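You operate a simulated robot arm through the tools that you are given. There is no shell and no other tool. Be economical: measure what you need, move in short steps, check, and stop when the job is done.

You run a simulated two-armed robot. Do the job below in one go: nothing can be reset, and whatever is moved stays where it is left.

TASK
Adjust the brake rig till its display says good, then try the brake.
Fine: green lever off to adjust, on to try the teal wheel. Where these are worked on the way, their far stop is far enough and under half their travel is too little: green lever.

Only the result counts: the job must be done as asked and must still hold three seconds after the hand-in. Knocking over, shifting, dropping, spilling or breaking anything else fails it.

THE ROBOT
Two 7-joint arms with fingered hands on one trunk that stands fixed in place. Base frame: the origin is at the foot of the trunk, x ahead of it, y to its left, z up; the work surface is at about z = 880. Readings come in mm, rad, newtons and seconds.
The left shoulder is at [30, 136, 1255], the right one opposite. Payload 5 kg a hand.
Tool frame (each hand has its own): the origin (TCP) lies between the finger pads and is the grasp point; the fingertips stand 42 mm ahead of it; z points along the fingers, y is the line along which they close. Largest opening 208 mm; the body of the gripper starts 119 mm behind the TCP. The gripper is a hand of 4 fingers: y runs from the thumb to the fingers, the wrist lies at [0, 0, -332] in the tool frame.
Orientation is that of the tool frame in the base frame, as [roll, pitch, yaw] about the fixed x, y, z axes, in that order (R = Rz(yaw) Ry(pitch) Rx(roll)). With the fingers straight down and closing along the base's y, the tool's x points along the base's -x, its y along +y and its z along -z.

THE INTERFACE
- The arms move only by the tool arm_command. It takes "left_commands", "right_commands" or both (then of equal length, played together; a hand with none holds still); each is a list of rows, each a list of 6 numbers: the shift along the base's x, y, z in units of 50 mm (1.0 is 50 mm), then the turn, a rotation vector about the base's x, y, z in units of 5 degrees (1.0 is 5 degrees). In form: [[tx, ty, tz, ax, ay, az], ...]. A call has 1 to 10 rows; each row shifts and turns the commanded pose from where the row before left it. A call with a number of a shift or a turn outside -1 to 1 is refused whole. Rows are played at 5 a second. More than 50 mm and 0.15 rad between two rows, and nothing of the call is played. Where a pose cannot be reached the arm comes as near as it can. A force on the tool above 80 N (or 10 N above the force at the start of the call, whichever is more), or a blocked arm, ends the call early, and 0.2 s more pass. In this call time passes only in rows, and 0.2 s behind the last. The reply holds the time, the measured pose of the TCP, the force on the tool along the base axes, the opening and the grip force, in the units named above and with some noise, with the torque about the TCP (base axes, N m) and any sound that the robot's microphone picked up, and new pictures: "views" is both (left out), scene, wrist or none (wrist: the cameras of the hands that moved).
- Cameras (640 x 400 px; columns grow to the right, rows downward): "scene" is now at [43.8, 2.2, 1977.4]; the picture's right is [0.02, -1.00, 0.00], its down [-0.79, -0.02, -0.61] and it looks along [0.61, 0.01, -0.79] (base axes); focal length 359 px, centre (320, 200). "left" rides on the left gripper at [-101, 0, -145] in its tool frame; the picture's right is [-0.01, -1.00, 0.00], its down [0.82, 0.00, -0.57] and it looks along [0.57, 0.00, 0.82] (tool axes); focal length 261 px, centre (320, 200). "right" rides on the right gripper at [101, 0, -145] in its tool frame; the picture's right is [0.00, 1.00, 0.00], its down [-0.82, 0.00, -0.57] and it looks along [-0.57, 0.00, 0.82] (tool axes); focal length 261 px, centre (320, 200). There is no depth. A picture from a camera that has moved, and an enlarged one, comes with that camera's place and axes in the base frame and with its lens.
- lift_body(by): slides the trunk up (or, below 0, down) by that many mm; the arms and the scene camera ride with it, the base frame stays. It gives what a move gives, with no picture.
- curl_fingers(finger1, finger2, finger3, thumb_bend, hand): sets how far each is bent, from 0 (flat) to 1 (curled in); at 0.3 the hand is open as for a grip, at 0.7 the pads meet at the TCP. One left out holds its place. A second passes; each finger stops where it meets its share of the squeeze, and holds until it gets a number again. It is the only way to open and close the hand. It gives what a move gives, with no picture; readings hold the bend of each and the force on the fingers (four entries, about 0 where the hand has none), thumb and palm.
- turn_head(pan, tilt): turns the head with the scene camera to pan (to the left, within 2.496 rad either way) and tilt (down, from -0.506 to 1.204), counted from straight ahead of the robot. It gives what a move gives, and a new picture of the scene camera.
- zoom(camera, box): a new picture of the part [left, top, right, bottom] of that camera's present view, enlarged. The clock stands still meanwhile.
- finish_job(): hands the job in; it is judged then, once.

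Go step by step. Nothing tells you positions but the pictures and the camera data: compare them with the known pose of the tool, close in by small moves and look again before you grip or let go. The budget is 120 turns and 200 pictures, counting those below and the enlarged ones. Unless the task says otherwise, let go and move clear before handing in, and close with one line.

The tools are called as name(argument=value, ...) on one line, values as JSON. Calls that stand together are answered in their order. arm_command: Moves the arms, as the interface text tells. Its arguments: {"type":"object","properties":{"left_commands":{"type":"array","items":{"type":"array","items":{"type":"number"}}},"right_commands":{"type":"array","items":{"type":"array","items":{"type":"number"}}},"views":{"type":"string","enum":["both","scene","wrist","none"]}},"required":[]} The other tools are called the same way: lift_body (by) slides the trunk up or down; curl_fingers (finger1, finger2, finger3, thumb_bend, hand) moves the fingers one by one; turn_head (pan, tilt) turns the head that bears the scene camera; zoom (camera, box) takes an enlarged picture of a part of a camera's view; finish_job () hands the job in.

At the start:

```text
t: 0.0
left_tool_pos: [650.4, 364.5, 1392.2]
left_tcp_rot: [-3.141, 0.0, -3.141]
left_ft_force: [-0.3, 0.9, 0.1]
left_torque: [-0.01, 0.04, 0.0]
left_finger_gap: 207.7
left_gripper_force: 0.1
left_shape: jaw
left_bend: [0.3, 0.3, 0.3, 0.3]
left_finger forces: [0.0, 0.0, 0.0, 0.1, 0.1, 0.1]
right_tool_pos: [622.5, -195.4, 1423.8]
right_tcp_rot: [-3.14, -0.001, 3.142]
right_ft_force: [0.9, 0.9, 0.9]
right_torque: [0.03, 0.03, 0.04]
right_finger_gap: 207.8
right_gripper_force: 0.0
right_shape: jaw
right_bend: [0.3, 0.3, 0.3, 0.3]
right_finger forces: [0.0, 0.0, 0.1, 0.0, 0.0, 0.0]
trunk travel left (down, up): [-275.0, 215.0]
head pan, tilt: [0.023, 0.909]
```

scene: 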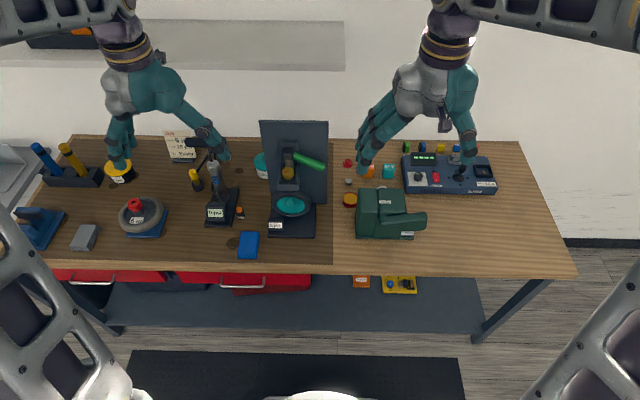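
right: 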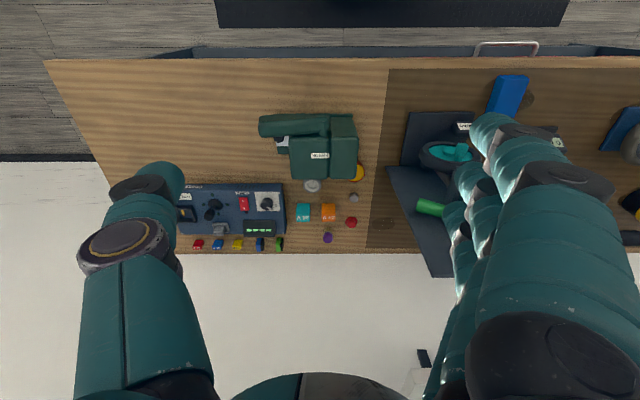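
left: 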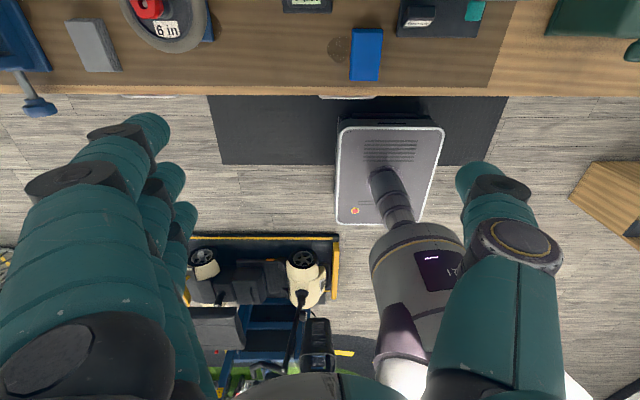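

I see a bench with a rig in the middle (upright dark panel, green lever, teal wheel) and several other devices. I'll zoom in to identify the brake rig, its display and its adjuster.

zoom(camera="scene", box=[240, 110, 350, 250])

zoom(camera="scene", box=[150, 120, 270, 250])

zoom(camera="scene", box=[340, 130, 510, 245])

```text
2.86 times, centred on (295, 180) of scene
camera zoom: at [43.8, 2.2, 1977.4], right [0.02, -1.0, 0.0], down [-0.79, -0.02, -0.61], along [0.61, 0.01, -0.79], focal length 1026 px, centre (391, 257)
```

zoom: 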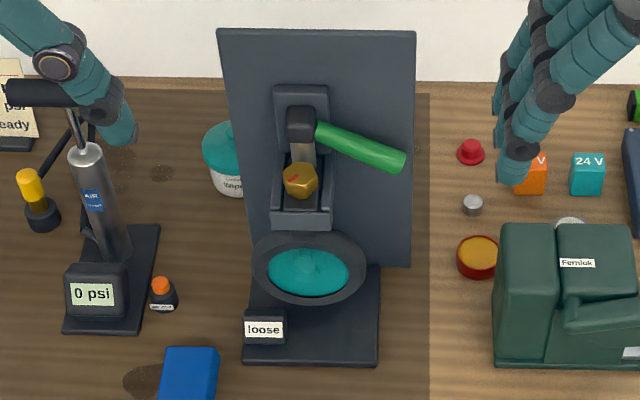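

```text
3.08 times, centred on (210, 185) of scene
camera zoom: at [43.8, 2.2, 1977.4], right [0.02, -1.0, 0.0], down [-0.79, -0.02, -0.61], along [0.61, 0.01, -0.79], focal length 1105 px, centre (658, 246)
```

zoom: 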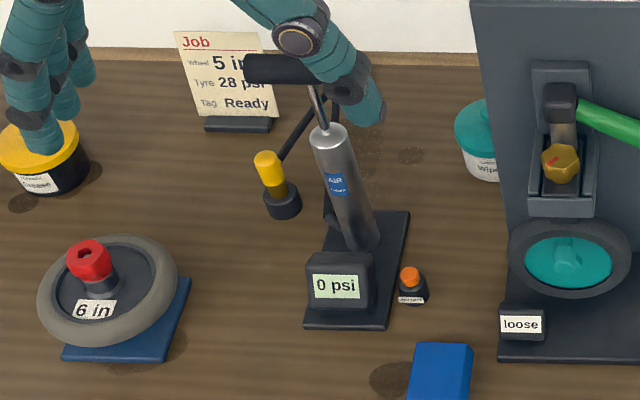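

```text
3.48 times, centred on (425, 188) of scene
camera zoom: at [43.8, 2.2, 1977.4], right [0.02, -1.0, 0.0], down [-0.79, -0.02, -0.61], along [0.61, 0.01, -0.79], focal length 1250 px, centre (-45, 244)
```

zoom: 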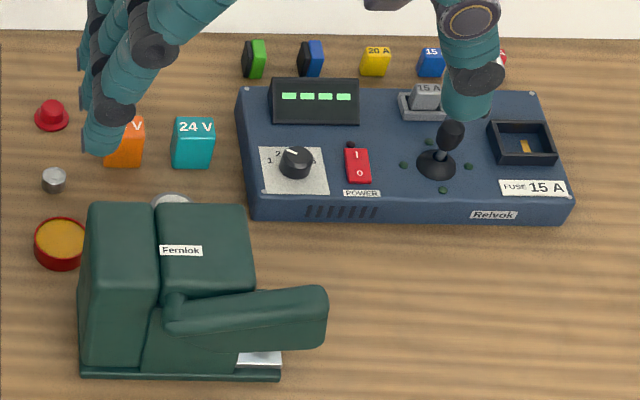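

The rig in the middle reads "loose": it has a brass adjuster, green lever and teal wheel. I'll look closer at details.

zoom(camera="scene", box=[270, 135, 330, 180])

zoom(camera="scene", box=[260, 175, 330, 245])

zoom(camera="right", box=[380, 90, 500, 240])

```text
8.89 times, centred on (300, 158) of scene
camera zoom: at [43.8, 2.2, 1977.4], right [0.02, -1.0, 0.0], down [-0.79, -0.02, -0.61], along [0.61, 0.01, -0.79], focal length 3193 px, centre (498, 578)
```

zoom: 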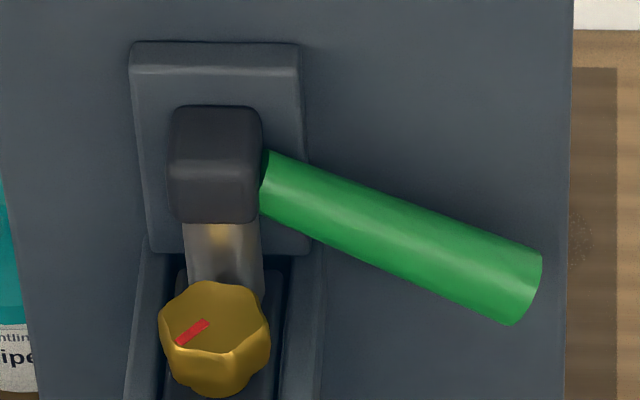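

```text
5.71 times, centred on (295, 210) of scene
camera zoom: at [43.8, 2.2, 1977.4], right [0.02, -1.0, 0.0], down [-0.79, -0.02, -0.61], along [0.61, 0.01, -0.79], focal length 2053 px, centre (463, 143)
```

zoom: 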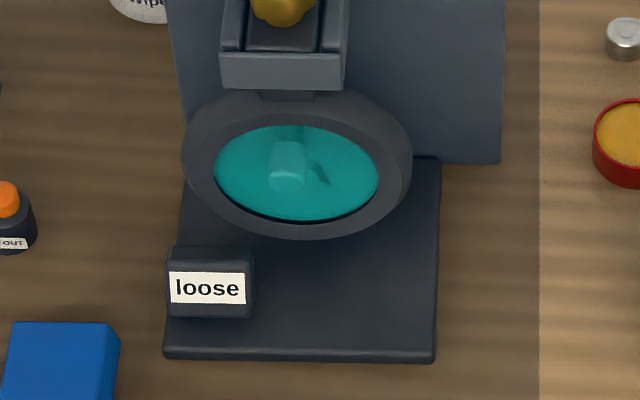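

```text
2.67 times, centred on (440, 165) of right
camera zoom: at [520.8, -194.6, 1568.8], right [0.0, 1.0, 0.0], down [0.82, 0.0, 0.57], along [0.57, 0.0, -0.82], focal length 695 px, centre (0, 293)
```

zoom: 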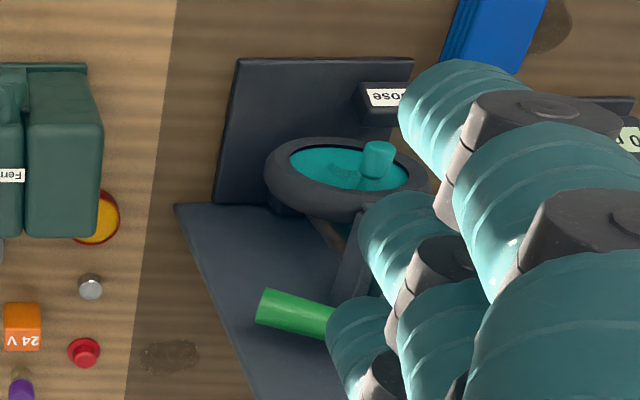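

The lever runs from about (834, 99, 1177) to (834, 7, 1132), in front of a panel at x≈873; brass knob is around (810, 117, 1120), wheel around (800, 118, 965). I'll turn the left hand to point forward, for a close look.

arm_command(left_commands=[[-0.5, 0, -0.4, 0, -1, 0], [-0.5, 0, -0.4, 0, -1, 0], [-0.5, 0, -0.4, 0, -1, 0], [0, -0.5, -0.4, 0, -1, 0], [0, -0.5, -0.4, 0, -1, 0], [0, -0.5, -0.4, 0, -1, 0], [0, -0.5, 0, 0, -1, 0], [0, -0.5, 0, 0, -1, 0], [0, -0.5, 0, 0, -1, 0], [0, 0, 0, 0, -1, 0]], views="none")

arm_command(left_commands=[[0, 0, 0, 0, -1, 0], [0, 0, 0, 0, -1, 0], [0, 0, 0, 0, -1, 0], [0, 0, 0, 0, -1, 0], [0, 0, 0, 0, -1, 0], [0, 0, 0, 0, -1, 0], [0, 0, 0, 0, -1, 0], [0, 0, 0, 0, -1, 0]])

```text
t: 2.2
left_tool_pos: [576.2, 269.6, 1272.6]
left_tcp_rot: [-3.139, 0.596, -3.139]
left_ft_force: [-1.2, -0.6, -0.3]
left_torque: [-0.01, -0.02, 0.0]
left_finger_gap: 207.8
left_gripper_force: 0.1
left_shape: jaw
left_bend: [0.3, 0.3, 0.3, 0.3]
left_finger forces: [0.1, 0.0, 0.1, 0.0, 0.1, 0.0]
left hand out of reach, approached as far as the arm can: row 7, 8, 9, 10
right_tool_pos: [621.3, -193.4, 1422.6]
right_tcp_rot: [3.14, 0.0, 3.141]
right_ft_force: [-0.4, 0.2, -0.3]
right_torque: [-0.06, 0.02, 0.01]
right_finger_gap: 207.8
right_gripper_force: 0.1
right_shape: jaw
right_bend: [0.3, 0.3, 0.3, 0.3]
right_finger forces: [0.1, 0.0, 0.0, 0.1, 0.1, 0.0]
trunk travel left (down, up): [-275.0, 215.0]
head pan, tilt: [0.023, 0.909]
```

```text
t: 4.0
left_tool_pos: [576.7, 270.5, 1272.3]
left_tcp_rot: [-3.141, 0.595, -3.14]
left_ft_force: [0.5, 0.5, 1.1]
left_torque: [0.02, -0.01, 0.02]
left_finger_gap: 207.8
left_gripper_force: 0.0
left_shape: jaw
left_bend: [0.3, 0.3, 0.3, 0.3]
left_finger forces: [0.0, 0.0, 0.1, 0.0, 0.0, 0.1]
left hand out of reach, approached as far as the arm can: row 1, 2, 3, 4, 5, 6, 7, 8
right_tool_pos: [621.5, -194.0, 1423.6]
right_tcp_rot: [-3.14, 0.001, 3.142]
right_ft_force: [1.1, 1.0, -0.4]
right_torque: [0.03, -0.02, -0.02]
right_finger_gap: 207.7
right_gripper_force: 0.1
right_shape: jaw
right_bend: [0.3, 0.3, 0.3, 0.3]
right_finger forces: [0.0, 0.1, 0.0, 0.0, 0.0, 0.1]
trunk travel left (down, up): [-275.0, 215.0]
head pan, tilt: [0.023, 0.909]
camera scene: at [43.7, 2.2, 1977.4], right [0.02, -1.0, 0.0], down [-0.79, -0.02, -0.61], along [0.61, 0.01, -0.79], focal length 359 px, centre (320, 200)
camera left: at [578.9, 271.6, 1449.6], right [0.0, -1.0, 0.0], down [-1.0, 0.0, 0.01], along [-0.01, 0.0, -1.0], focal length 261 px, centre (320, 200)
```

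scene: 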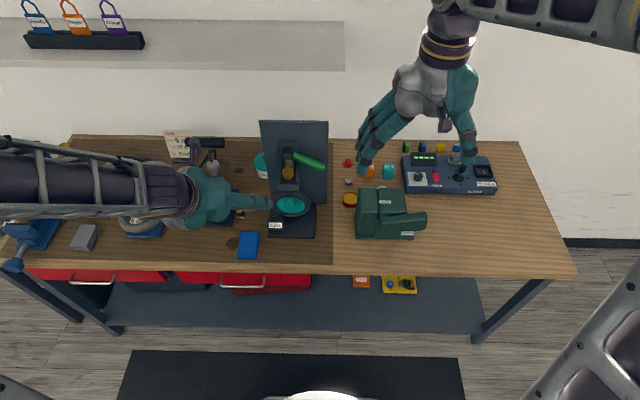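
left: 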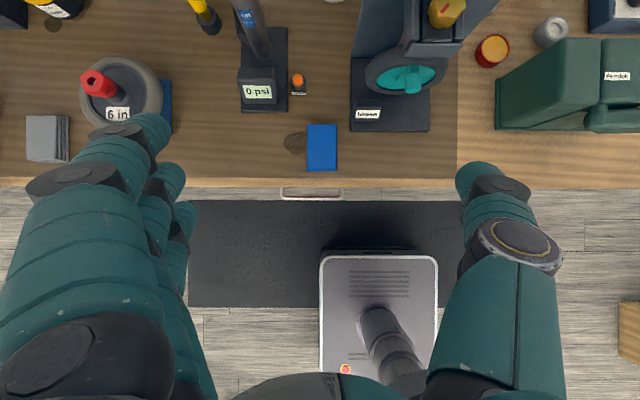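

The left wrist stopped at ~34° tilt, too close to the body. I'll move it forward to see whether the rest of the turn becomes reachable.

arm_command(left_commands=[[1, 0, 0, 0, 0, 0], [0.5, 0, 0.0, 0, 0, 0]], views="wrist")

```text
t: 4.6
left_tool_pos: [652.1, 269.9, 1272.7]
left_tcp_rot: [-3.141, 0.597, -3.141]
left_ft_force: [0.7, 0.9, -0.6]
left_torque: [-0.02, -0.06, 0.03]
left_finger_gap: 207.9
left_gripper_force: 0.0
left_shape: jaw
left_bend: [0.3, 0.3, 0.3, 0.3]
left_finger forces: [0.0, 0.0, 0.1, 0.1, 0.0, 0.1]
right_tool_pos: [622.6, -194.1, 1423.9]
right_tcp_rot: [-3.142, 0.0, -3.139]
right_ft_force: [-0.2, 0.4, -0.1]
right_torque: [-0.01, -0.08, -0.01]
right_finger_gap: 208.0
right_gripper_force: 0.1
right_shape: jaw
right_bend: [0.3, 0.3, 0.3, 0.3]
right_finger forces: [0.0, 0.0, 0.0, 0.0, 0.0, 0.1]
trunk travel left (down, up): [-275.0, 215.0]
head pan, tilt: [0.023, 0.909]
camera left: at [653.9, 271.9, 1448.9], right [0.0, -1.0, 0.0], down [-1.0, 0.0, 0.01], along [-0.01, 0.0, -1.0], focal length 261 px, centre (320, 200)
```

left: 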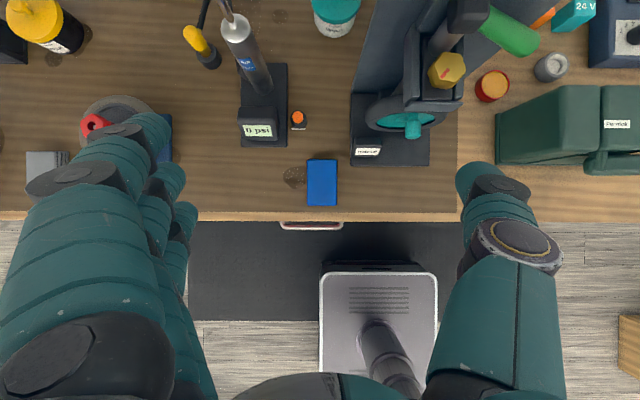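

Moved fine; knob face triangulates to about (811, 117, 1130). I'll zoom to establish which way its axis points.

zoom(camera="left", box=[340, 0, 560, 170])

```text
2.35 times, centred on (450, 85) of left
camera zoom: at [653.9, 271.9, 1448.9], right [0.0, -1.0, 0.0], down [-1.0, 0.0, 0.01], along [-0.01, 0.0, -1.0], focal length 613 px, centre (14, 471)
```

zoom: 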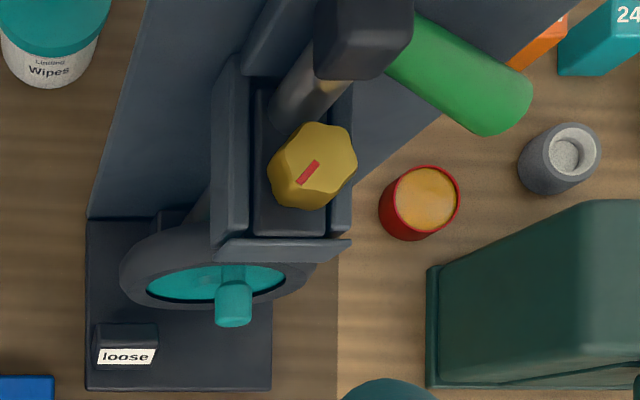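

The knob's axis is vertical, and its top is at z≈1130. I'll close the right hand into a poker and move it over the lever's tip, first stopping a little above.

curl_fingers(hand="right", finger1=0.7, finger2=0.7, finger3=0.7, thumb_bend=0.7)

arm_command(right_commands=[[0.4, 0.8, 0, 0, 0, 0], [0.4, 0.8, -0.3, 0, 0, 0], [0.5, 0.8, -0.3, 0, 0, 0], [0.6, 0.8, -0.4, 0, 0, 0], [0.7, 0.5, -0.4, 0, 0, 0], [0.7, 0.4, -0.5, 0, 0, 0], [0.7, 0.1, -0.5, 0, 0, 0], [0, 0, -0.5, 0, 0, 0]])

```text
t: 5.6
left_tool_pos: [653.3, 269.7, 1272.0]
left_tcp_rot: [3.14, 0.598, -3.142]
left_ft_force: [-0.2, 1.0, 0.1]
left_torque: [-0.02, -0.01, -0.01]
left_finger_gap: 208.0
left_gripper_force: 0.0
left_shape: jaw
left_bend: [0.3, 0.3, 0.3, 0.3]
left_finger forces: [0.0, 0.0, 0.2, 0.0, 0.1, 0.0]
right_tool_pos: [621.8, -195.0, 1423.0]
right_tcp_rot: [3.14, 0.001, 3.142]
right_ft_force: [0.1, 0.4, 0.2]
right_torque: [-0.03, 0.01, 0.0]
right_finger_gap: 32.4
right_gripper_force: 0.1
right_shape: fingers
right_bend: [0.7, 0.7, 0.7, 0.7]
right_finger forces: [0.1, 0.1, 0.0, 0.0, 0.0, 0.1]
trunk travel left (down, up): [-275.0, 215.0]
head pan, tilt: [0.023, 0.909]
```

```text
refused: row 4 steps farther than a row can; nothing moved
```

Steps were too long; splitting evenly.

arm_command(right_commands=[[0.41, 0.42, -0.36, 0, 0, 0], [0.41, 0.42, -0.36, 0, 0, 0], [0.41, 0.42, -0.36, 0, 0, 0], [0.41, 0.42, -0.36, 0, 0, 0], [0.41, 0.42, -0.36, 0, 0, 0], [0.41, 0.42, -0.36, 0, 0, 0], [0.41, 0.42, -0.36, 0, 0, 0], [0.41, 0.42, -0.36, 0, 0, 0], [0.41, 0.42, -0.36, 0, 0, 0], [0.41, 0.42, -0.36, 0, 0, 0]])

```text
t: 7.8
left_tool_pos: [653.6, 270.7, 1270.9]
left_tcp_rot: [-3.14, 0.594, -3.14]
left_ft_force: [0.2, 1.1, -0.6]
left_torque: [-0.12, 0.06, -0.03]
left_finger_gap: 207.7
left_gripper_force: 0.2
left_shape: jaw
left_bend: [0.3, 0.3, 0.3, 0.3]
left_finger forces: [0.1, 0.2, 0.0, 0.0, 0.0, 0.0]
right_tool_pos: [826.1, 16.8, 1242.6]
right_tcp_rot: [-3.141, 0.0, 3.141]
right_ft_force: [0.8, 0.5, 0.2]
right_torque: [-0.05, 0.13, 0.02]
right_finger_gap: 31.9
right_gripper_force: 0.0
right_shape: fingers
right_bend: [0.7, 0.7, 0.7, 0.7]
right_finger forces: [0.0, 0.0, 0.0, 0.0, 0.1, 0.0]
trunk travel left (down, up): [-275.0, 215.0]
head pan, tilt: [0.023, 0.909]
camera scene: at [45.8, 3.9, 1977.3], right [0.02, -1.0, 0.0], down [-0.79, -0.02, -0.61], along [0.61, 0.01, -0.79], focal length 359 px, centre (320, 200)
camera right: at [725.6, 17.2, 1387.6], right [0.0, 1.0, 0.0], down [0.82, 0.0, 0.57], along [0.57, 0.0, -0.82], focal length 261 px, centre (320, 200)
```

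scene: 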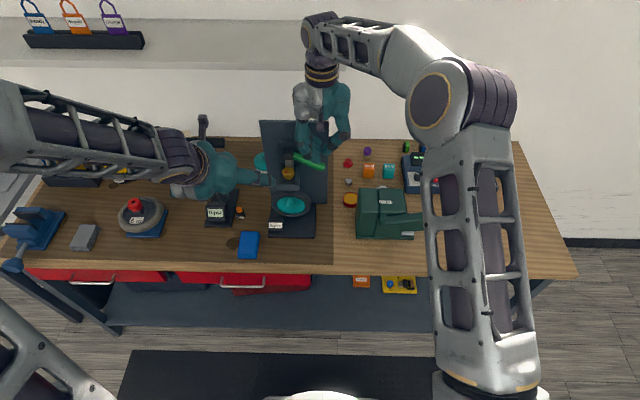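
right: 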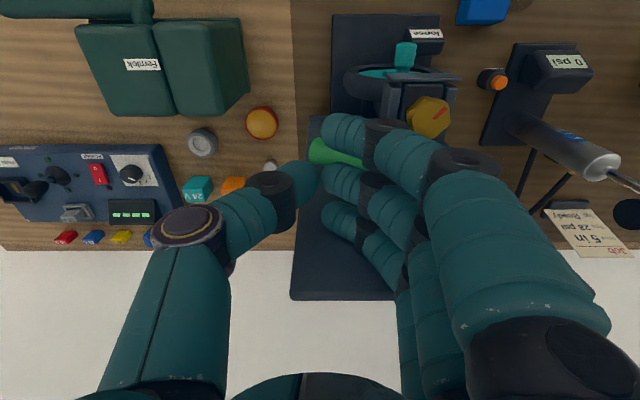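

The hand hovers over the lever. I'll zoom in to check clearance of the rear finger to the panel.

zoom(camera="scene", box=[255, 80, 365, 220])

zoom(camera="right", box=[260, 80, 460, 310])

```text
2.86 times, centred on (310, 150) of scene
camera zoom: at [45.8, 3.9, 1977.3], right [0.02, -1.0, 0.0], down [-0.79, -0.02, -0.61], along [0.61, 0.01, -0.79], focal length 1026 px, centre (349, 343)
```

zoom: 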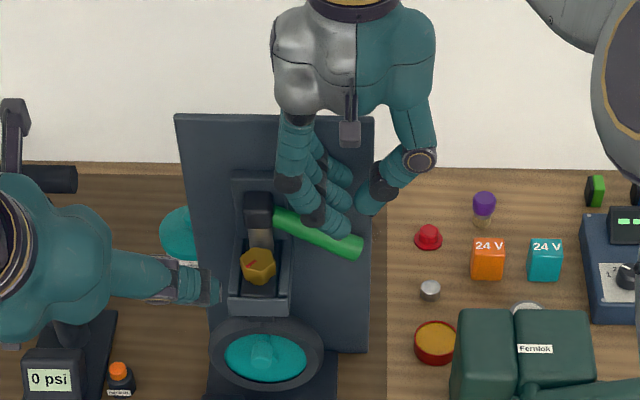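

```text
1.74 times, centred on (360, 195) of right
camera zoom: at [725.6, 17.2, 1387.6], right [0.0, 1.0, 0.0], down [0.82, 0.0, 0.57], along [0.57, 0.0, -0.82], focal length 453 px, centre (250, 209)
```

zoom: 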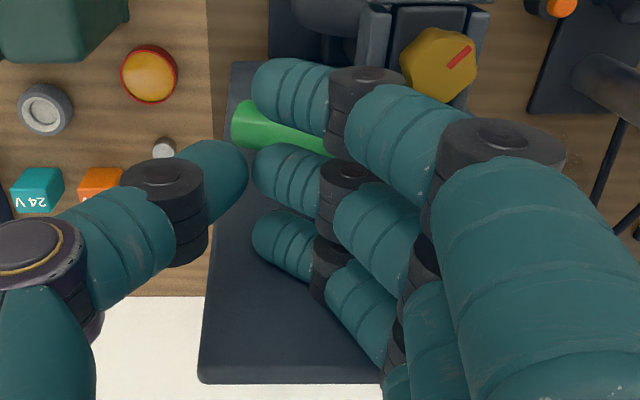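

The fingers are spaced about 28 mm in x, so I'll back off 13 mm to keep the rear finger off the panel, then lower carefully onto the lever.

arm_command(right_commands=[[-0.27, 0, 0, 0, 0, 0], [0, 0, -0.4, 0, 0, 0], [0, 0, -0.3, 0, 0, 0]], views="wrist")

zoom(camera="scene", box=[255, 80, 365, 220])

```text
t: 8.6
left_tool_pos: [652.3, 270.2, 1273.0]
left_tcp_rot: [3.141, 0.597, 3.141]
left_ft_force: [0.5, -0.1, 0.6]
left_torque: [0.03, 0.0, 0.08]
left_finger_gap: 207.8
left_gripper_force: 0.1
left_shape: jaw
left_bend: [0.3, 0.3, 0.3, 0.3]
left_finger forces: [0.0, 0.0, 0.0, 0.0, 0.1, 0.1]
right_tool_pos: [813.0, 15.4, 1209.3]
right_tcp_rot: [3.142, 0.001, -3.141]
right_ft_force: [0.0, 0.2, 0.8]
right_torque: [0.04, 0.01, -0.02]
right_finger_gap: 32.0
right_gripper_force: 0.0
right_shape: fingers
right_bend: [0.7, 0.7, 0.7, 0.7]
right_finger forces: [0.0, 0.0, 0.1, 0.0, 0.0, 0.0]
trunk travel left (down, up): [-275.0, 215.0]
head pan, tilt: [0.023, 0.909]
camera right: at [711.4, 15.8, 1354.2], right [0.0, 1.0, 0.0], down [0.82, 0.0, 0.57], along [0.57, 0.0, -0.82], focal length 261 px, centre (320, 200)
```

right: 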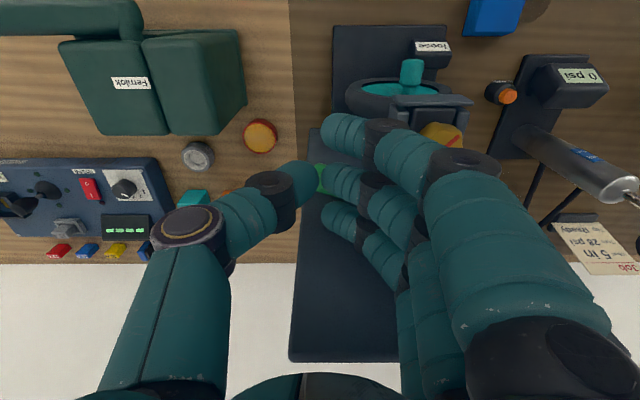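

```text
2.86 times, centred on (310, 150) of scene
camera zoom: at [43.4, 2.0, 1977.4], right [0.02, -1.0, 0.0], down [-0.79, -0.02, -0.61], along [0.61, 0.01, -0.79], focal length 1026 px, centre (349, 343)
```

zoom: 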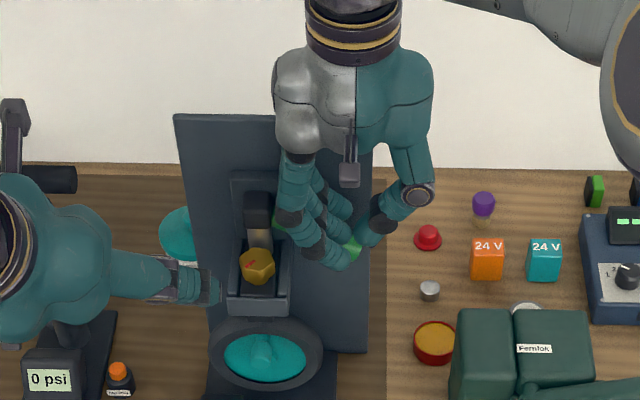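

arm_command(right_commands=[[0, 0, -0.2, 0, 0, 0], [0, 0, -0.2, 0, 0, 0], [0, 0, -0.2, 0, 0, 0]], views="wrist")

zoom(camera="scene", box=[255, 80, 365, 220])

```text
t: 9.4
left_tool_pos: [653.1, 270.5, 1272.6]
left_tcp_rot: [-3.14, 0.597, -3.142]
left_ft_force: [-0.2, -1.5, -0.7]
left_torque: [-0.01, 0.04, -0.01]
left_finger_gap: 207.8
left_gripper_force: 0.1
left_shape: jaw
left_bend: [0.3, 0.3, 0.3, 0.3]
left_finger forces: [0.0, 0.0, 0.0, 0.0, 0.1, 0.0]
right_tool_pos: [814.5, 15.5, 1179.1]
right_tcp_rot: [3.141, 0.001, -3.14]
right_ft_force: [1.8, -0.9, 8.7]
right_torque: [0.05, -0.34, -0.05]
right_finger_gap: 32.1
right_gripper_force: 3.6
right_shape: fingers
right_bend: [0.7, 0.7, 0.71, 0.7]
right_finger forces: [0.1, 0.1, 8.2, 0.1, 0.0, 0.1]
trunk travel left (down, up): [-275.0, 215.0]
head pan, tilt: [0.023, 0.909]
camera right: at [712.3, 15.2, 1324.7], right [0.0, 1.0, 0.0], down [0.82, 0.0, 0.57], along [0.57, 0.0, -0.82], focal length 261 px, centre (320, 200)
```

right: 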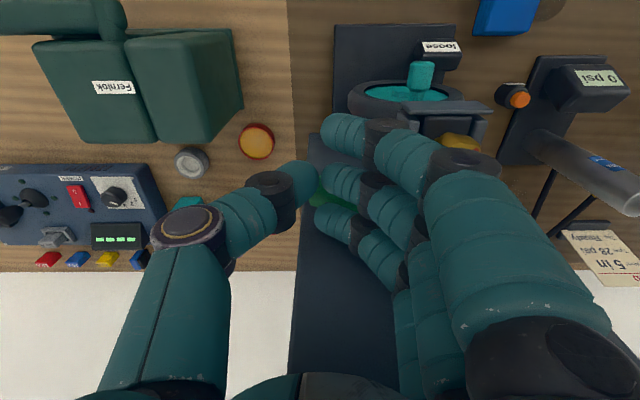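

```text
2.86 times, centred on (310, 150) of scene
camera zoom: at [43.5, 1.9, 1977.5], right [0.02, -1.0, 0.0], down [-0.79, -0.02, -0.61], along [0.61, 0.01, -0.79], focal length 1026 px, centre (349, 343)
```

zoom: 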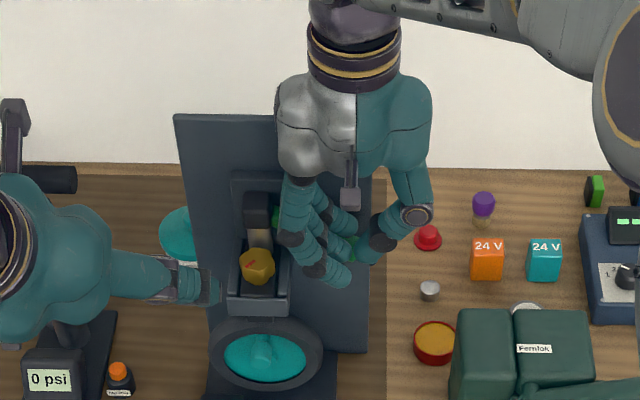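

Finger 3 (rear one) has touched the lever with ~8 N. I push down a bit further and watch the force.

arm_command(right_commands=[[0, 0, -0.15, 0, 0, 0], [0, 0, -0.15, 0, 0, 0]], views="none")

zoom(camera="right", box=[280, 90, 440, 260])

```text
t: 10.0
left_tool_pos: [651.7, 269.2, 1273.5]
left_tcp_rot: [-3.142, 0.6, -3.14]
left_ft_force: [0.7, -0.7, 0.4]
left_torque: [0.02, -0.02, -0.03]
left_finger_gap: 207.9
left_gripper_force: 0.0
left_shape: jaw
left_bend: [0.3, 0.3, 0.3, 0.3]
left_finger forces: [0.0, 0.0, 0.1, 0.1, 0.0, 0.0]
right_tool_pos: [815.2, 13.4, 1167.8]
right_tcp_rot: [3.139, 0.009, 3.14]
right_ft_force: [7.0, -5.4, 29.2]
right_torque: [0.96, -1.08, -0.4]
right_finger_gap: 31.8
right_gripper_force: 14.1
right_shape: fingers
right_bend: [0.7, 0.7, 0.74, 0.7]
right_finger forces: [0.0, 0.0, 28.6, 0.1, 0.0, 0.0]
trunk travel left (down, up): [-275.0, 215.0]
head pan, tilt: [0.023, 0.909]
```

```text
2.35 times, centred on (360, 175) of right
camera zoom: at [712.4, 14.0, 1312.2], right [0.01, 1.0, 0.0], down [0.82, -0.01, 0.58], along [0.58, 0.0, -0.82], focal length 613 px, centre (226, 259)
```

zoom: 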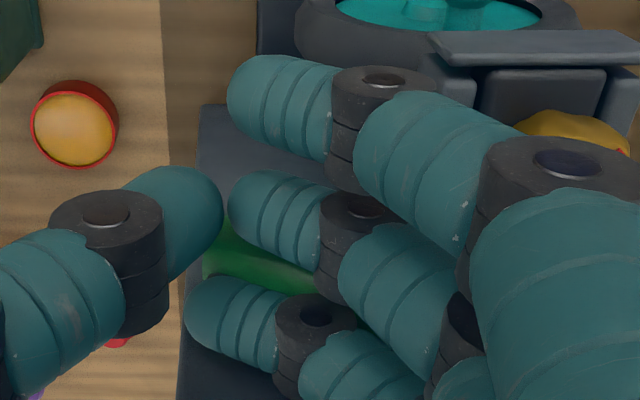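

About 29 N did not move the lever down, so it looks to be at its lower stop and must go up. I'll back off up and right, and turn the hand to point left so that it can take the lever's end between thumb (below) and fingers (above).

arm_command(right_commands=[[-0.1, 0, 0.5, 0, 0, 0], [0, 0, 1, 0, 0, 0], [0, -0.5, 0.5, 0, 0, 0], [0, -0.9, 0, 0, 0, 0], [0, -0.9, 0, 0, 0, 0], [0, 0, 0, 1, 0, 0], [0, 0, 0, 1, 0, 0], [0, 0, 0, 1, 0, 0], [0, 0, 0, 1, 0, 0], [0, 0, 0, 1, 0, 0]], views="none")

zoom(camera="scene", box=[255, 80, 365, 220])

arm_command(right_commands=[[0, 0, 0, 1, 0, 0], [0, 0, 0, 1, 0, 0], [0, 0, 0, 1, 0, 0], [0, 0, 0, 1, 0, 0], [0, 0, 0, 1, 0, 0], [0, 0, 0, 1, 0, 0], [0, 0, 0, 1, 0, 0], [0, 0, 0, 1, 0, 0], [0, 0, 0, 1, 0, 0], [0, 0, 0, 1, 0, 0]])

```text
t: 12.2
left_tool_pos: [652.1, 269.6, 1272.8]
left_tcp_rot: [3.141, 0.598, -3.141]
left_ft_force: [-0.1, -0.3, 0.7]
left_torque: [0.1, 0.0, 0.06]
left_finger_gap: 208.0
left_gripper_force: 0.1
left_shape: jaw
left_bend: [0.3, 0.3, 0.3, 0.3]
left_finger forces: [0.0, 0.0, 0.0, 0.0, 0.0, 0.1]
right_tool_pos: [810.6, -101.1, 1263.0]
right_tcp_rot: [2.703, 0.0, -3.14]
right_ft_force: [-0.4, -0.3, -0.3]
right_torque: [0.03, 0.0, 0.01]
right_finger_gap: 31.8
right_gripper_force: 0.0
right_shape: fingers
right_bend: [0.7, 0.7, 0.7, 0.7]
right_finger forces: [0.0, 0.0, 0.1, 0.0, 0.0, 0.0]
trunk travel left (down, up): [-275.0, 215.0]
head pan, tilt: [0.023, 0.909]
```

```text
2.86 times, centred on (310, 150) of scene
camera zoom: at [44.1, 0.5, 1977.4], right [0.02, -1.0, 0.0], down [-0.79, -0.02, -0.61], along [0.61, 0.02, -0.79], focal length 1026 px, centre (349, 343)
```

zoom: 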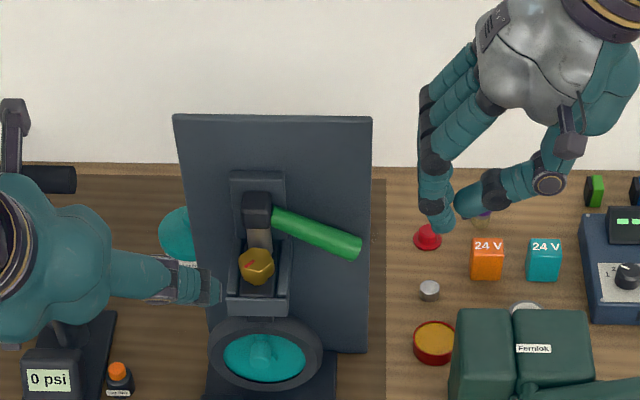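

```text
t: 14.4
left_tool_pos: [653.5, 269.7, 1272.9]
left_tcp_rot: [-3.141, 0.596, 3.141]
left_ft_force: [0.8, -0.5, 0.5]
left_torque: [0.05, 0.02, 0.04]
left_finger_gap: 208.0
left_gripper_force: 0.0
left_shape: jaw
left_bend: [0.3, 0.3, 0.3, 0.3]
left_finger forces: [0.0, 0.0, 0.0, 0.0, 0.0, 0.0]
right_tool_pos: [809.3, -99.7, 1264.9]
right_tcp_rot: [1.831, 0.0, 3.141]
right_ft_force: [0.6, 0.6, 1.2]
right_torque: [-0.07, 0.01, 0.05]
right_finger_gap: 31.8
right_gripper_force: 0.1
right_shape: fingers
right_bend: [0.7, 0.7, 0.7, 0.7]
right_finger forces: [0.1, 0.0, 0.0, 0.0, 0.0, 0.0]
trunk travel left (down, up): [-275.0, 215.0]
head pan, tilt: [0.023, 0.909]
camera scene: at [44.5, 1.2, 1977.4], right [0.02, -1.0, 0.0], down [-0.79, -0.02, -0.61], along [0.61, 0.01, -0.79], focal length 359 px, centre (320, 200)
camera right: at [708.1, -240.0, 1301.7], right [0.0, 0.26, 0.97], down [0.82, -0.55, 0.14], along [0.57, 0.79, -0.21], focal length 261 px, centre (320, 200)
```

scene: 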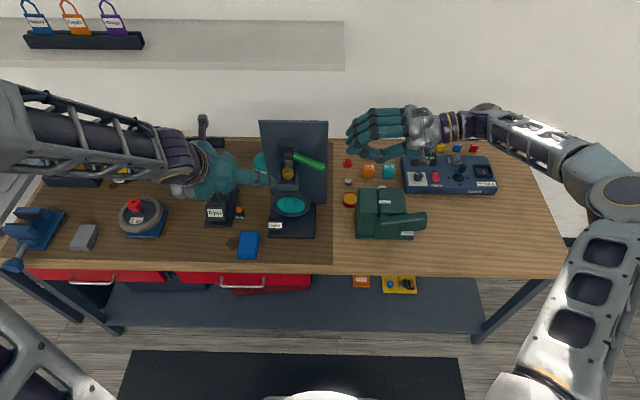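
right: 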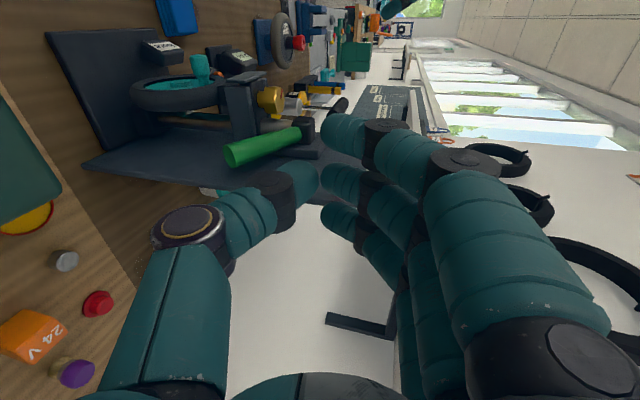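

The lever is unmoved. I'll finish the turn, half-open the hand and bring it level with the lever's end from the right.

curl_fingers(hand="right", finger1=0.5, finger2=0.5, finger3=0.5, thumb_bend=0.5)

arm_command(right_commands=[[0.1, 0, -0.5, 1, 0, 0], [0, 0, -0.5, 1, 0, 0], [0, 0, -0.5, 1, 0, 0], [0, 0, -0.5, 0, 0, 0], [0, 0, -0.5, 0, 0, 0]])

zoom(camera="scene", box=[255, 80, 415, 220])

```text
t: 15.4
left_tool_pos: [653.7, 270.4, 1271.2]
left_tcp_rot: [3.141, 0.597, 3.141]
left_ft_force: [0.3, -0.1, -0.6]
left_torque: [0.02, 0.01, 0.01]
left_finger_gap: 207.9
left_gripper_force: 0.0
left_shape: jaw
left_bend: [0.3, 0.3, 0.3, 0.3]
left_finger forces: [0.0, 0.0, 0.1, 0.1, 0.0, 0.1]
right_tool_pos: [809.8, -99.4, 1264.2]
right_tcp_rot: [1.833, -0.002, 3.14]
right_ft_force: [0.3, -0.1, 0.1]
right_torque: [0.01, 0.03, -0.06]
right_finger_gap: 119.8
right_gripper_force: 0.0
right_shape: fingers
right_bend: [0.5, 0.5, 0.5, 0.5]
right_finger forces: [0.0, 0.0, 0.1, 0.0, 0.0, 0.0]
trunk travel left (down, up): [-275.0, 215.0]
head pan, tilt: [0.023, 0.909]
```

```text
t: 16.6
left_tool_pos: [653.5, 269.9, 1272.0]
left_tcp_rot: [-3.141, 0.596, -3.141]
left_ft_force: [0.1, -0.2, -0.8]
left_torque: [-0.01, 0.07, 0.01]
left_finger_gap: 207.9
left_gripper_force: 0.1
left_shape: jaw
left_bend: [0.3, 0.3, 0.3, 0.3]
left_finger forces: [0.0, 0.1, 0.0, 0.0, 0.0, 0.1]
right_tool_pos: [814.6, -98.6, 1139.3]
right_tcp_rot: [1.572, -0.001, 3.14]
right_ft_force: [0.4, 0.7, 1.2]
right_torque: [-0.06, 0.0, 0.09]
right_finger_gap: 120.0
right_gripper_force: 0.1
right_shape: fingers
right_bend: [0.5, 0.5, 0.5, 0.5]
right_finger forces: [0.0, 0.1, 0.0, 0.1, 0.1, 0.2]
trunk travel left (down, up): [-275.0, 215.0]
head pan, tilt: [0.023, 0.909]
camera scene: at [44.7, 2.1, 1977.4], right [0.02, -1.0, 0.0], down [-0.79, -0.02, -0.61], along [0.61, 0.01, -0.79], focal length 359 px, centre (320, 200)
camera right: at [714.2, -245.2, 1139.4], right [0.0, 0.0, 1.0], down [0.82, -0.57, 0.0], along [0.57, 0.82, 0.0], focal length 261 px, centre (320, 200)
```

scene: 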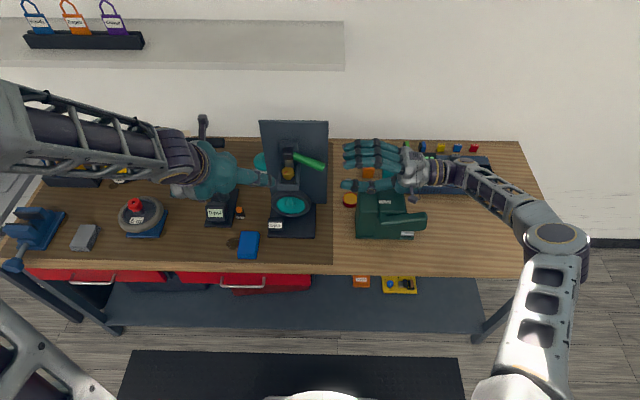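
right: 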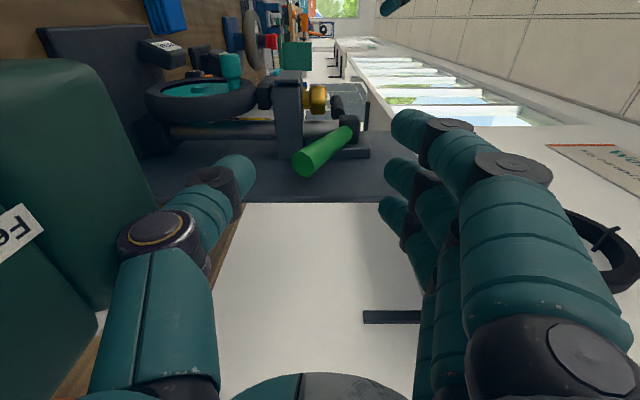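

```text
2.86 times, centred on (335, 150) of scene
camera zoom: at [44.7, 2.1, 1977.4], right [0.02, -1.0, 0.0], down [-0.79, -0.02, -0.61], along [0.61, 0.01, -0.79], focal length 1026 px, centre (277, 343)
```

zoom: 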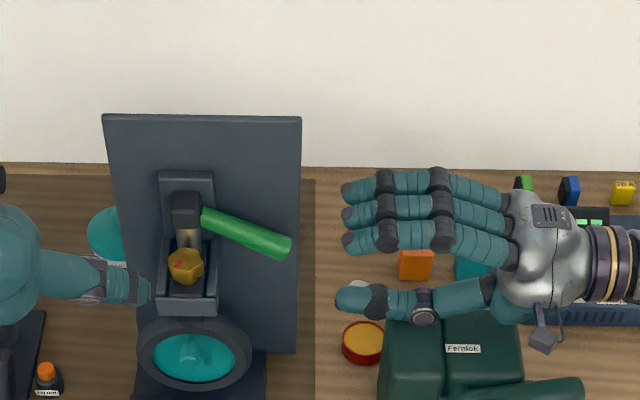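

From this side the lever end lies neatly between thumb and fingers. I'll curl finger 3 (nearest the panel) out of the way, then advance to bring the thumb under the lever.

curl_fingers(hand="right", finger3=1.0)

arm_command(right_commands=[[0.15, 0.4, 0, 0, 0, 0], [0.15, 0.4, 0, 0, 0, 0], [0, 0.4, 0, 0, 0, 0], [0, 0.3, 0, 0, 0, 0]], views="wrist")

zoom(camera="scene", box=[255, 80, 415, 220])

```text
t: 17.6
left_tool_pos: [652.9, 270.1, 1272.7]
left_tcp_rot: [-3.141, 0.597, -3.141]
left_ft_force: [-0.7, -0.6, 0.6]
left_torque: [-0.02, 0.02, -0.02]
left_finger_gap: 207.9
left_gripper_force: 0.0
left_shape: jaw
left_bend: [0.3, 0.3, 0.3, 0.3]
left_finger forces: [0.0, 0.0, 0.0, 0.0, 0.0, 0.0]
right_tool_pos: [814.9, -98.8, 1138.9]
right_tcp_rot: [1.571, -0.001, -3.14]
right_ft_force: [0.0, 0.8, -0.2]
right_torque: [0.04, 0.02, 0.0]
right_finger_gap: 119.9
right_gripper_force: 0.1
right_shape: fingers
right_bend: [0.5, 0.5, 1.0, 0.5]
right_finger forces: [0.0, 0.1, 0.0, 0.0, 0.0, 0.0]
trunk travel left (down, up): [-275.0, 215.0]
head pan, tilt: [0.023, 0.909]
```

```text
t: 18.6
left_tool_pos: [654.1, 270.3, 1271.0]
left_tcp_rot: [3.141, 0.596, -3.139]
left_ft_force: [1.4, 0.2, -0.1]
left_torque: [-0.04, -0.01, 0.01]
left_finger_gap: 207.8
left_gripper_force: 0.0
left_shape: jaw
left_bend: [0.3, 0.3, 0.3, 0.3]
left_finger forces: [0.1, 0.0, 0.0, 0.0, 0.1, 0.0]
right_tool_pos: [828.6, -24.7, 1137.7]
right_tcp_rot: [1.57, 0.001, -3.141]
right_ft_force: [0.4, 1.0, 0.0]
right_torque: [0.02, 0.01, 0.01]
right_finger_gap: 120.1
right_gripper_force: 0.1
right_shape: fingers
right_bend: [0.5, 0.5, 1.0, 0.5]
right_finger forces: [0.0, 0.0, 0.0, 0.0, 0.1, 0.1]
trunk travel left (down, up): [-275.0, 215.0]
head pan, tilt: [0.023, 0.909]
camera right: at [727.6, -169.7, 1138.9], right [0.0, 0.0, 1.0], down [0.82, -0.57, 0.0], along [0.57, 0.82, 0.0], focal length 261 px, centre (320, 200)
```

right: 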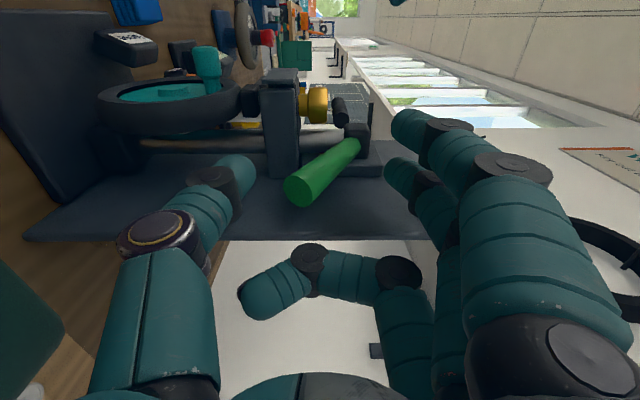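

```text
2.86 times, centred on (335, 150) of scene
camera zoom: at [44.1, 2.6, 1977.4], right [0.02, -1.0, 0.0], down [-0.79, -0.02, -0.61], along [0.61, 0.01, -0.79], focal length 1026 px, centre (277, 343)
```

zoom: 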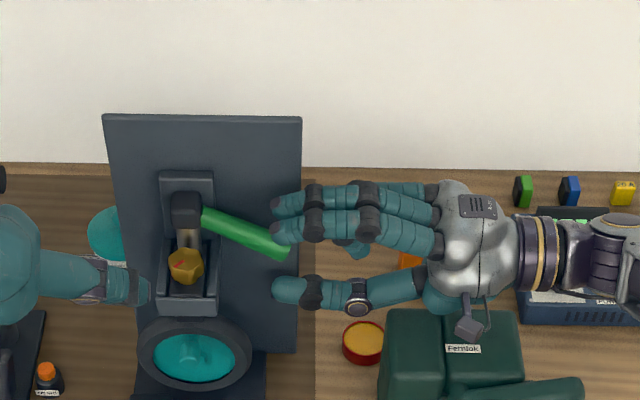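

arm_command(right_commands=[[0, 0.3, 0, 0, 0, 0], [0, 0, 0.4, 0, 0, 0], [0, 0, 0.3, 0, 0, 0], [0, 0, 0.3, 0, 0, 0], [0, 0, 0.2, 0, 0, 0]], views="wrist")

zoom(camera="scene", box=[255, 80, 415, 220])

```text
t: 19.8
left_tool_pos: [652.7, 270.8, 1272.7]
left_tcp_rot: [-3.141, 0.596, 3.141]
left_ft_force: [-1.0, -0.3, -0.3]
left_torque: [-0.04, 0.03, -0.02]
left_finger_gap: 207.7
left_gripper_force: 0.0
left_shape: jaw
left_bend: [0.3, 0.3, 0.3, 0.3]
left_finger forces: [0.0, 0.0, 0.0, 0.1, 0.1, 0.1]
right_tool_pos: [828.6, -10.2, 1198.5]
right_tcp_rot: [1.572, 0.0, -3.141]
right_ft_force: [-3.2, -2.7, -1.8]
right_torque: [-0.15, 0.2, -0.01]
right_finger_gap: 122.6
right_gripper_force: 1.8
right_shape: fingers
right_bend: [0.5, 0.5, 1.0, 0.5]
right_finger forces: [0.0, 0.0, 0.0, 0.0, 3.8, 0.0]
trunk travel left (down, up): [-275.0, 215.0]
head pan, tilt: [0.023, 0.909]
camera right: at [727.2, -155.2, 1199.5], right [0.0, 0.0, 1.0], down [0.82, -0.57, 0.0], along [0.57, 0.82, 0.0], focal length 261 px, centre (320, 200)
```

right: 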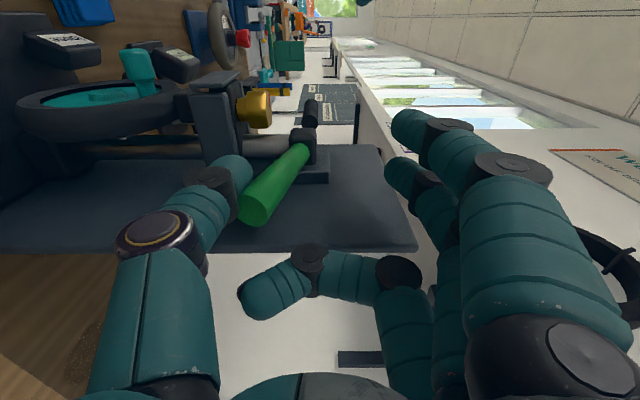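

```text
2.86 times, centred on (335, 150) of scene
camera zoom: at [43.8, 2.0, 1977.4], right [0.02, -1.0, 0.0], down [-0.79, -0.02, -0.61], along [0.61, 0.01, -0.79], focal length 1026 px, centre (277, 343)
```

zoom: 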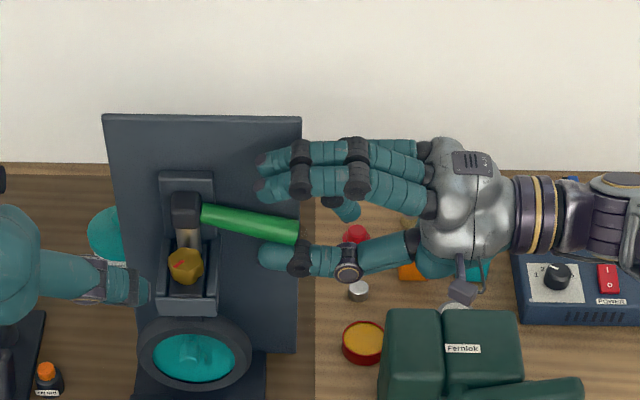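

The lever is rising with only ~4 N: it was at its lower stop and moves upward. I keep lifting towards the upper stop.

arm_command(right_commands=[[0, 0, 0.3, 0, 0, 0], [0, 0, 0.3, 0, 0, 0], [0, 0, 0.3, 0, 0, 0], [0, 0, 0.3, 0, 0, 0]], views="wrist")

zoom(camera="scene", box=[255, 80, 415, 220])

```text
t: 20.8
left_tool_pos: [653.7, 270.6, 1272.5]
left_tcp_rot: [3.141, 0.598, -3.14]
left_ft_force: [-0.6, -0.4, -0.7]
left_torque: [0.03, -0.02, -0.01]
left_finger_gap: 208.1
left_gripper_force: 0.0
left_shape: jaw
left_bend: [0.3, 0.3, 0.3, 0.3]
left_finger forces: [0.0, 0.1, 0.0, 0.0, 0.1, 0.0]
right_tool_pos: [828.1, -8.9, 1259.4]
right_tcp_rot: [1.572, -0.001, 3.141]
right_ft_force: [-0.1, 0.4, -0.1]
right_torque: [0.05, -0.02, -0.08]
right_finger_gap: 121.0
right_gripper_force: 0.1
right_shape: fingers
right_bend: [0.5, 0.5, 1.0, 0.5]
right_finger forces: [0.1, 0.1, 0.1, 0.1, 0.1, 0.0]
trunk travel left (down, up): [-275.0, 215.0]
head pan, tilt: [0.023, 0.909]
camera right: at [726.3, -154.4, 1260.3], right [0.0, 0.0, 1.0], down [0.82, -0.57, 0.0], along [0.57, 0.82, 0.0], focal length 261 px, centre (320, 200)
```

right: 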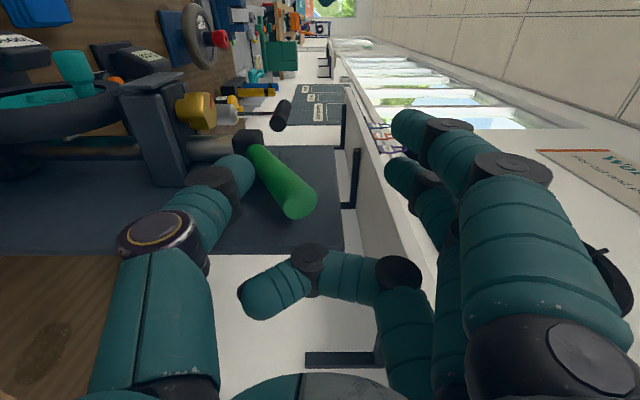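

```text
2.86 times, centred on (335, 150) of scene
camera zoom: at [43.4, 2.4, 1977.5], right [0.02, -1.0, 0.0], down [-0.79, -0.02, -0.61], along [0.61, 0.01, -0.79], focal length 1026 px, centre (277, 343)
```

zoom: 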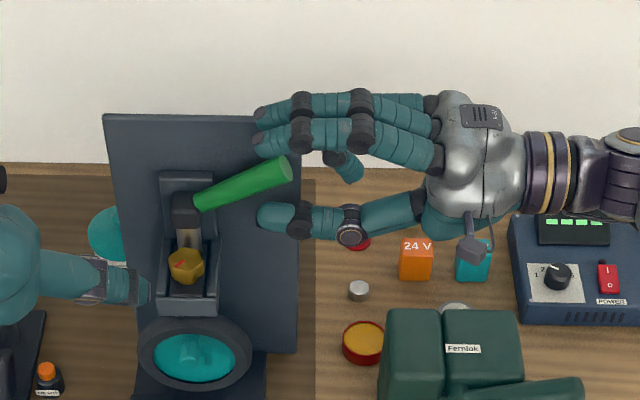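

The lever snapped over to the upper position on its own (bistable). I'll check the display.

zoom(camera="scene", box=[250, 130, 330, 250])

```text
3.33 times, centred on (290, 190) of scene
camera zoom: at [43.4, 2.4, 1977.5], right [0.02, -1.0, 0.0], down [-0.79, -0.02, -0.61], along [0.61, 0.01, -0.79], focal length 1198 px, centre (420, 233)
```

zoom: 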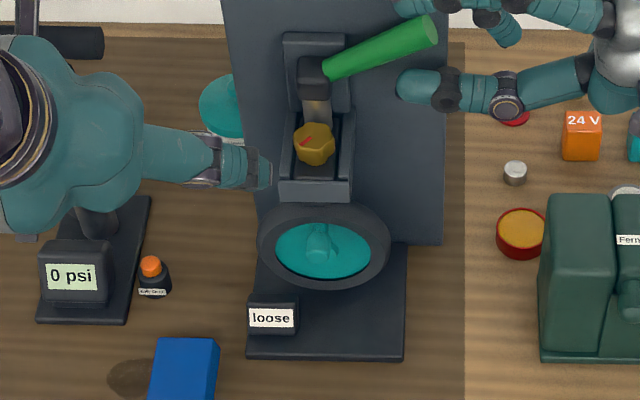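

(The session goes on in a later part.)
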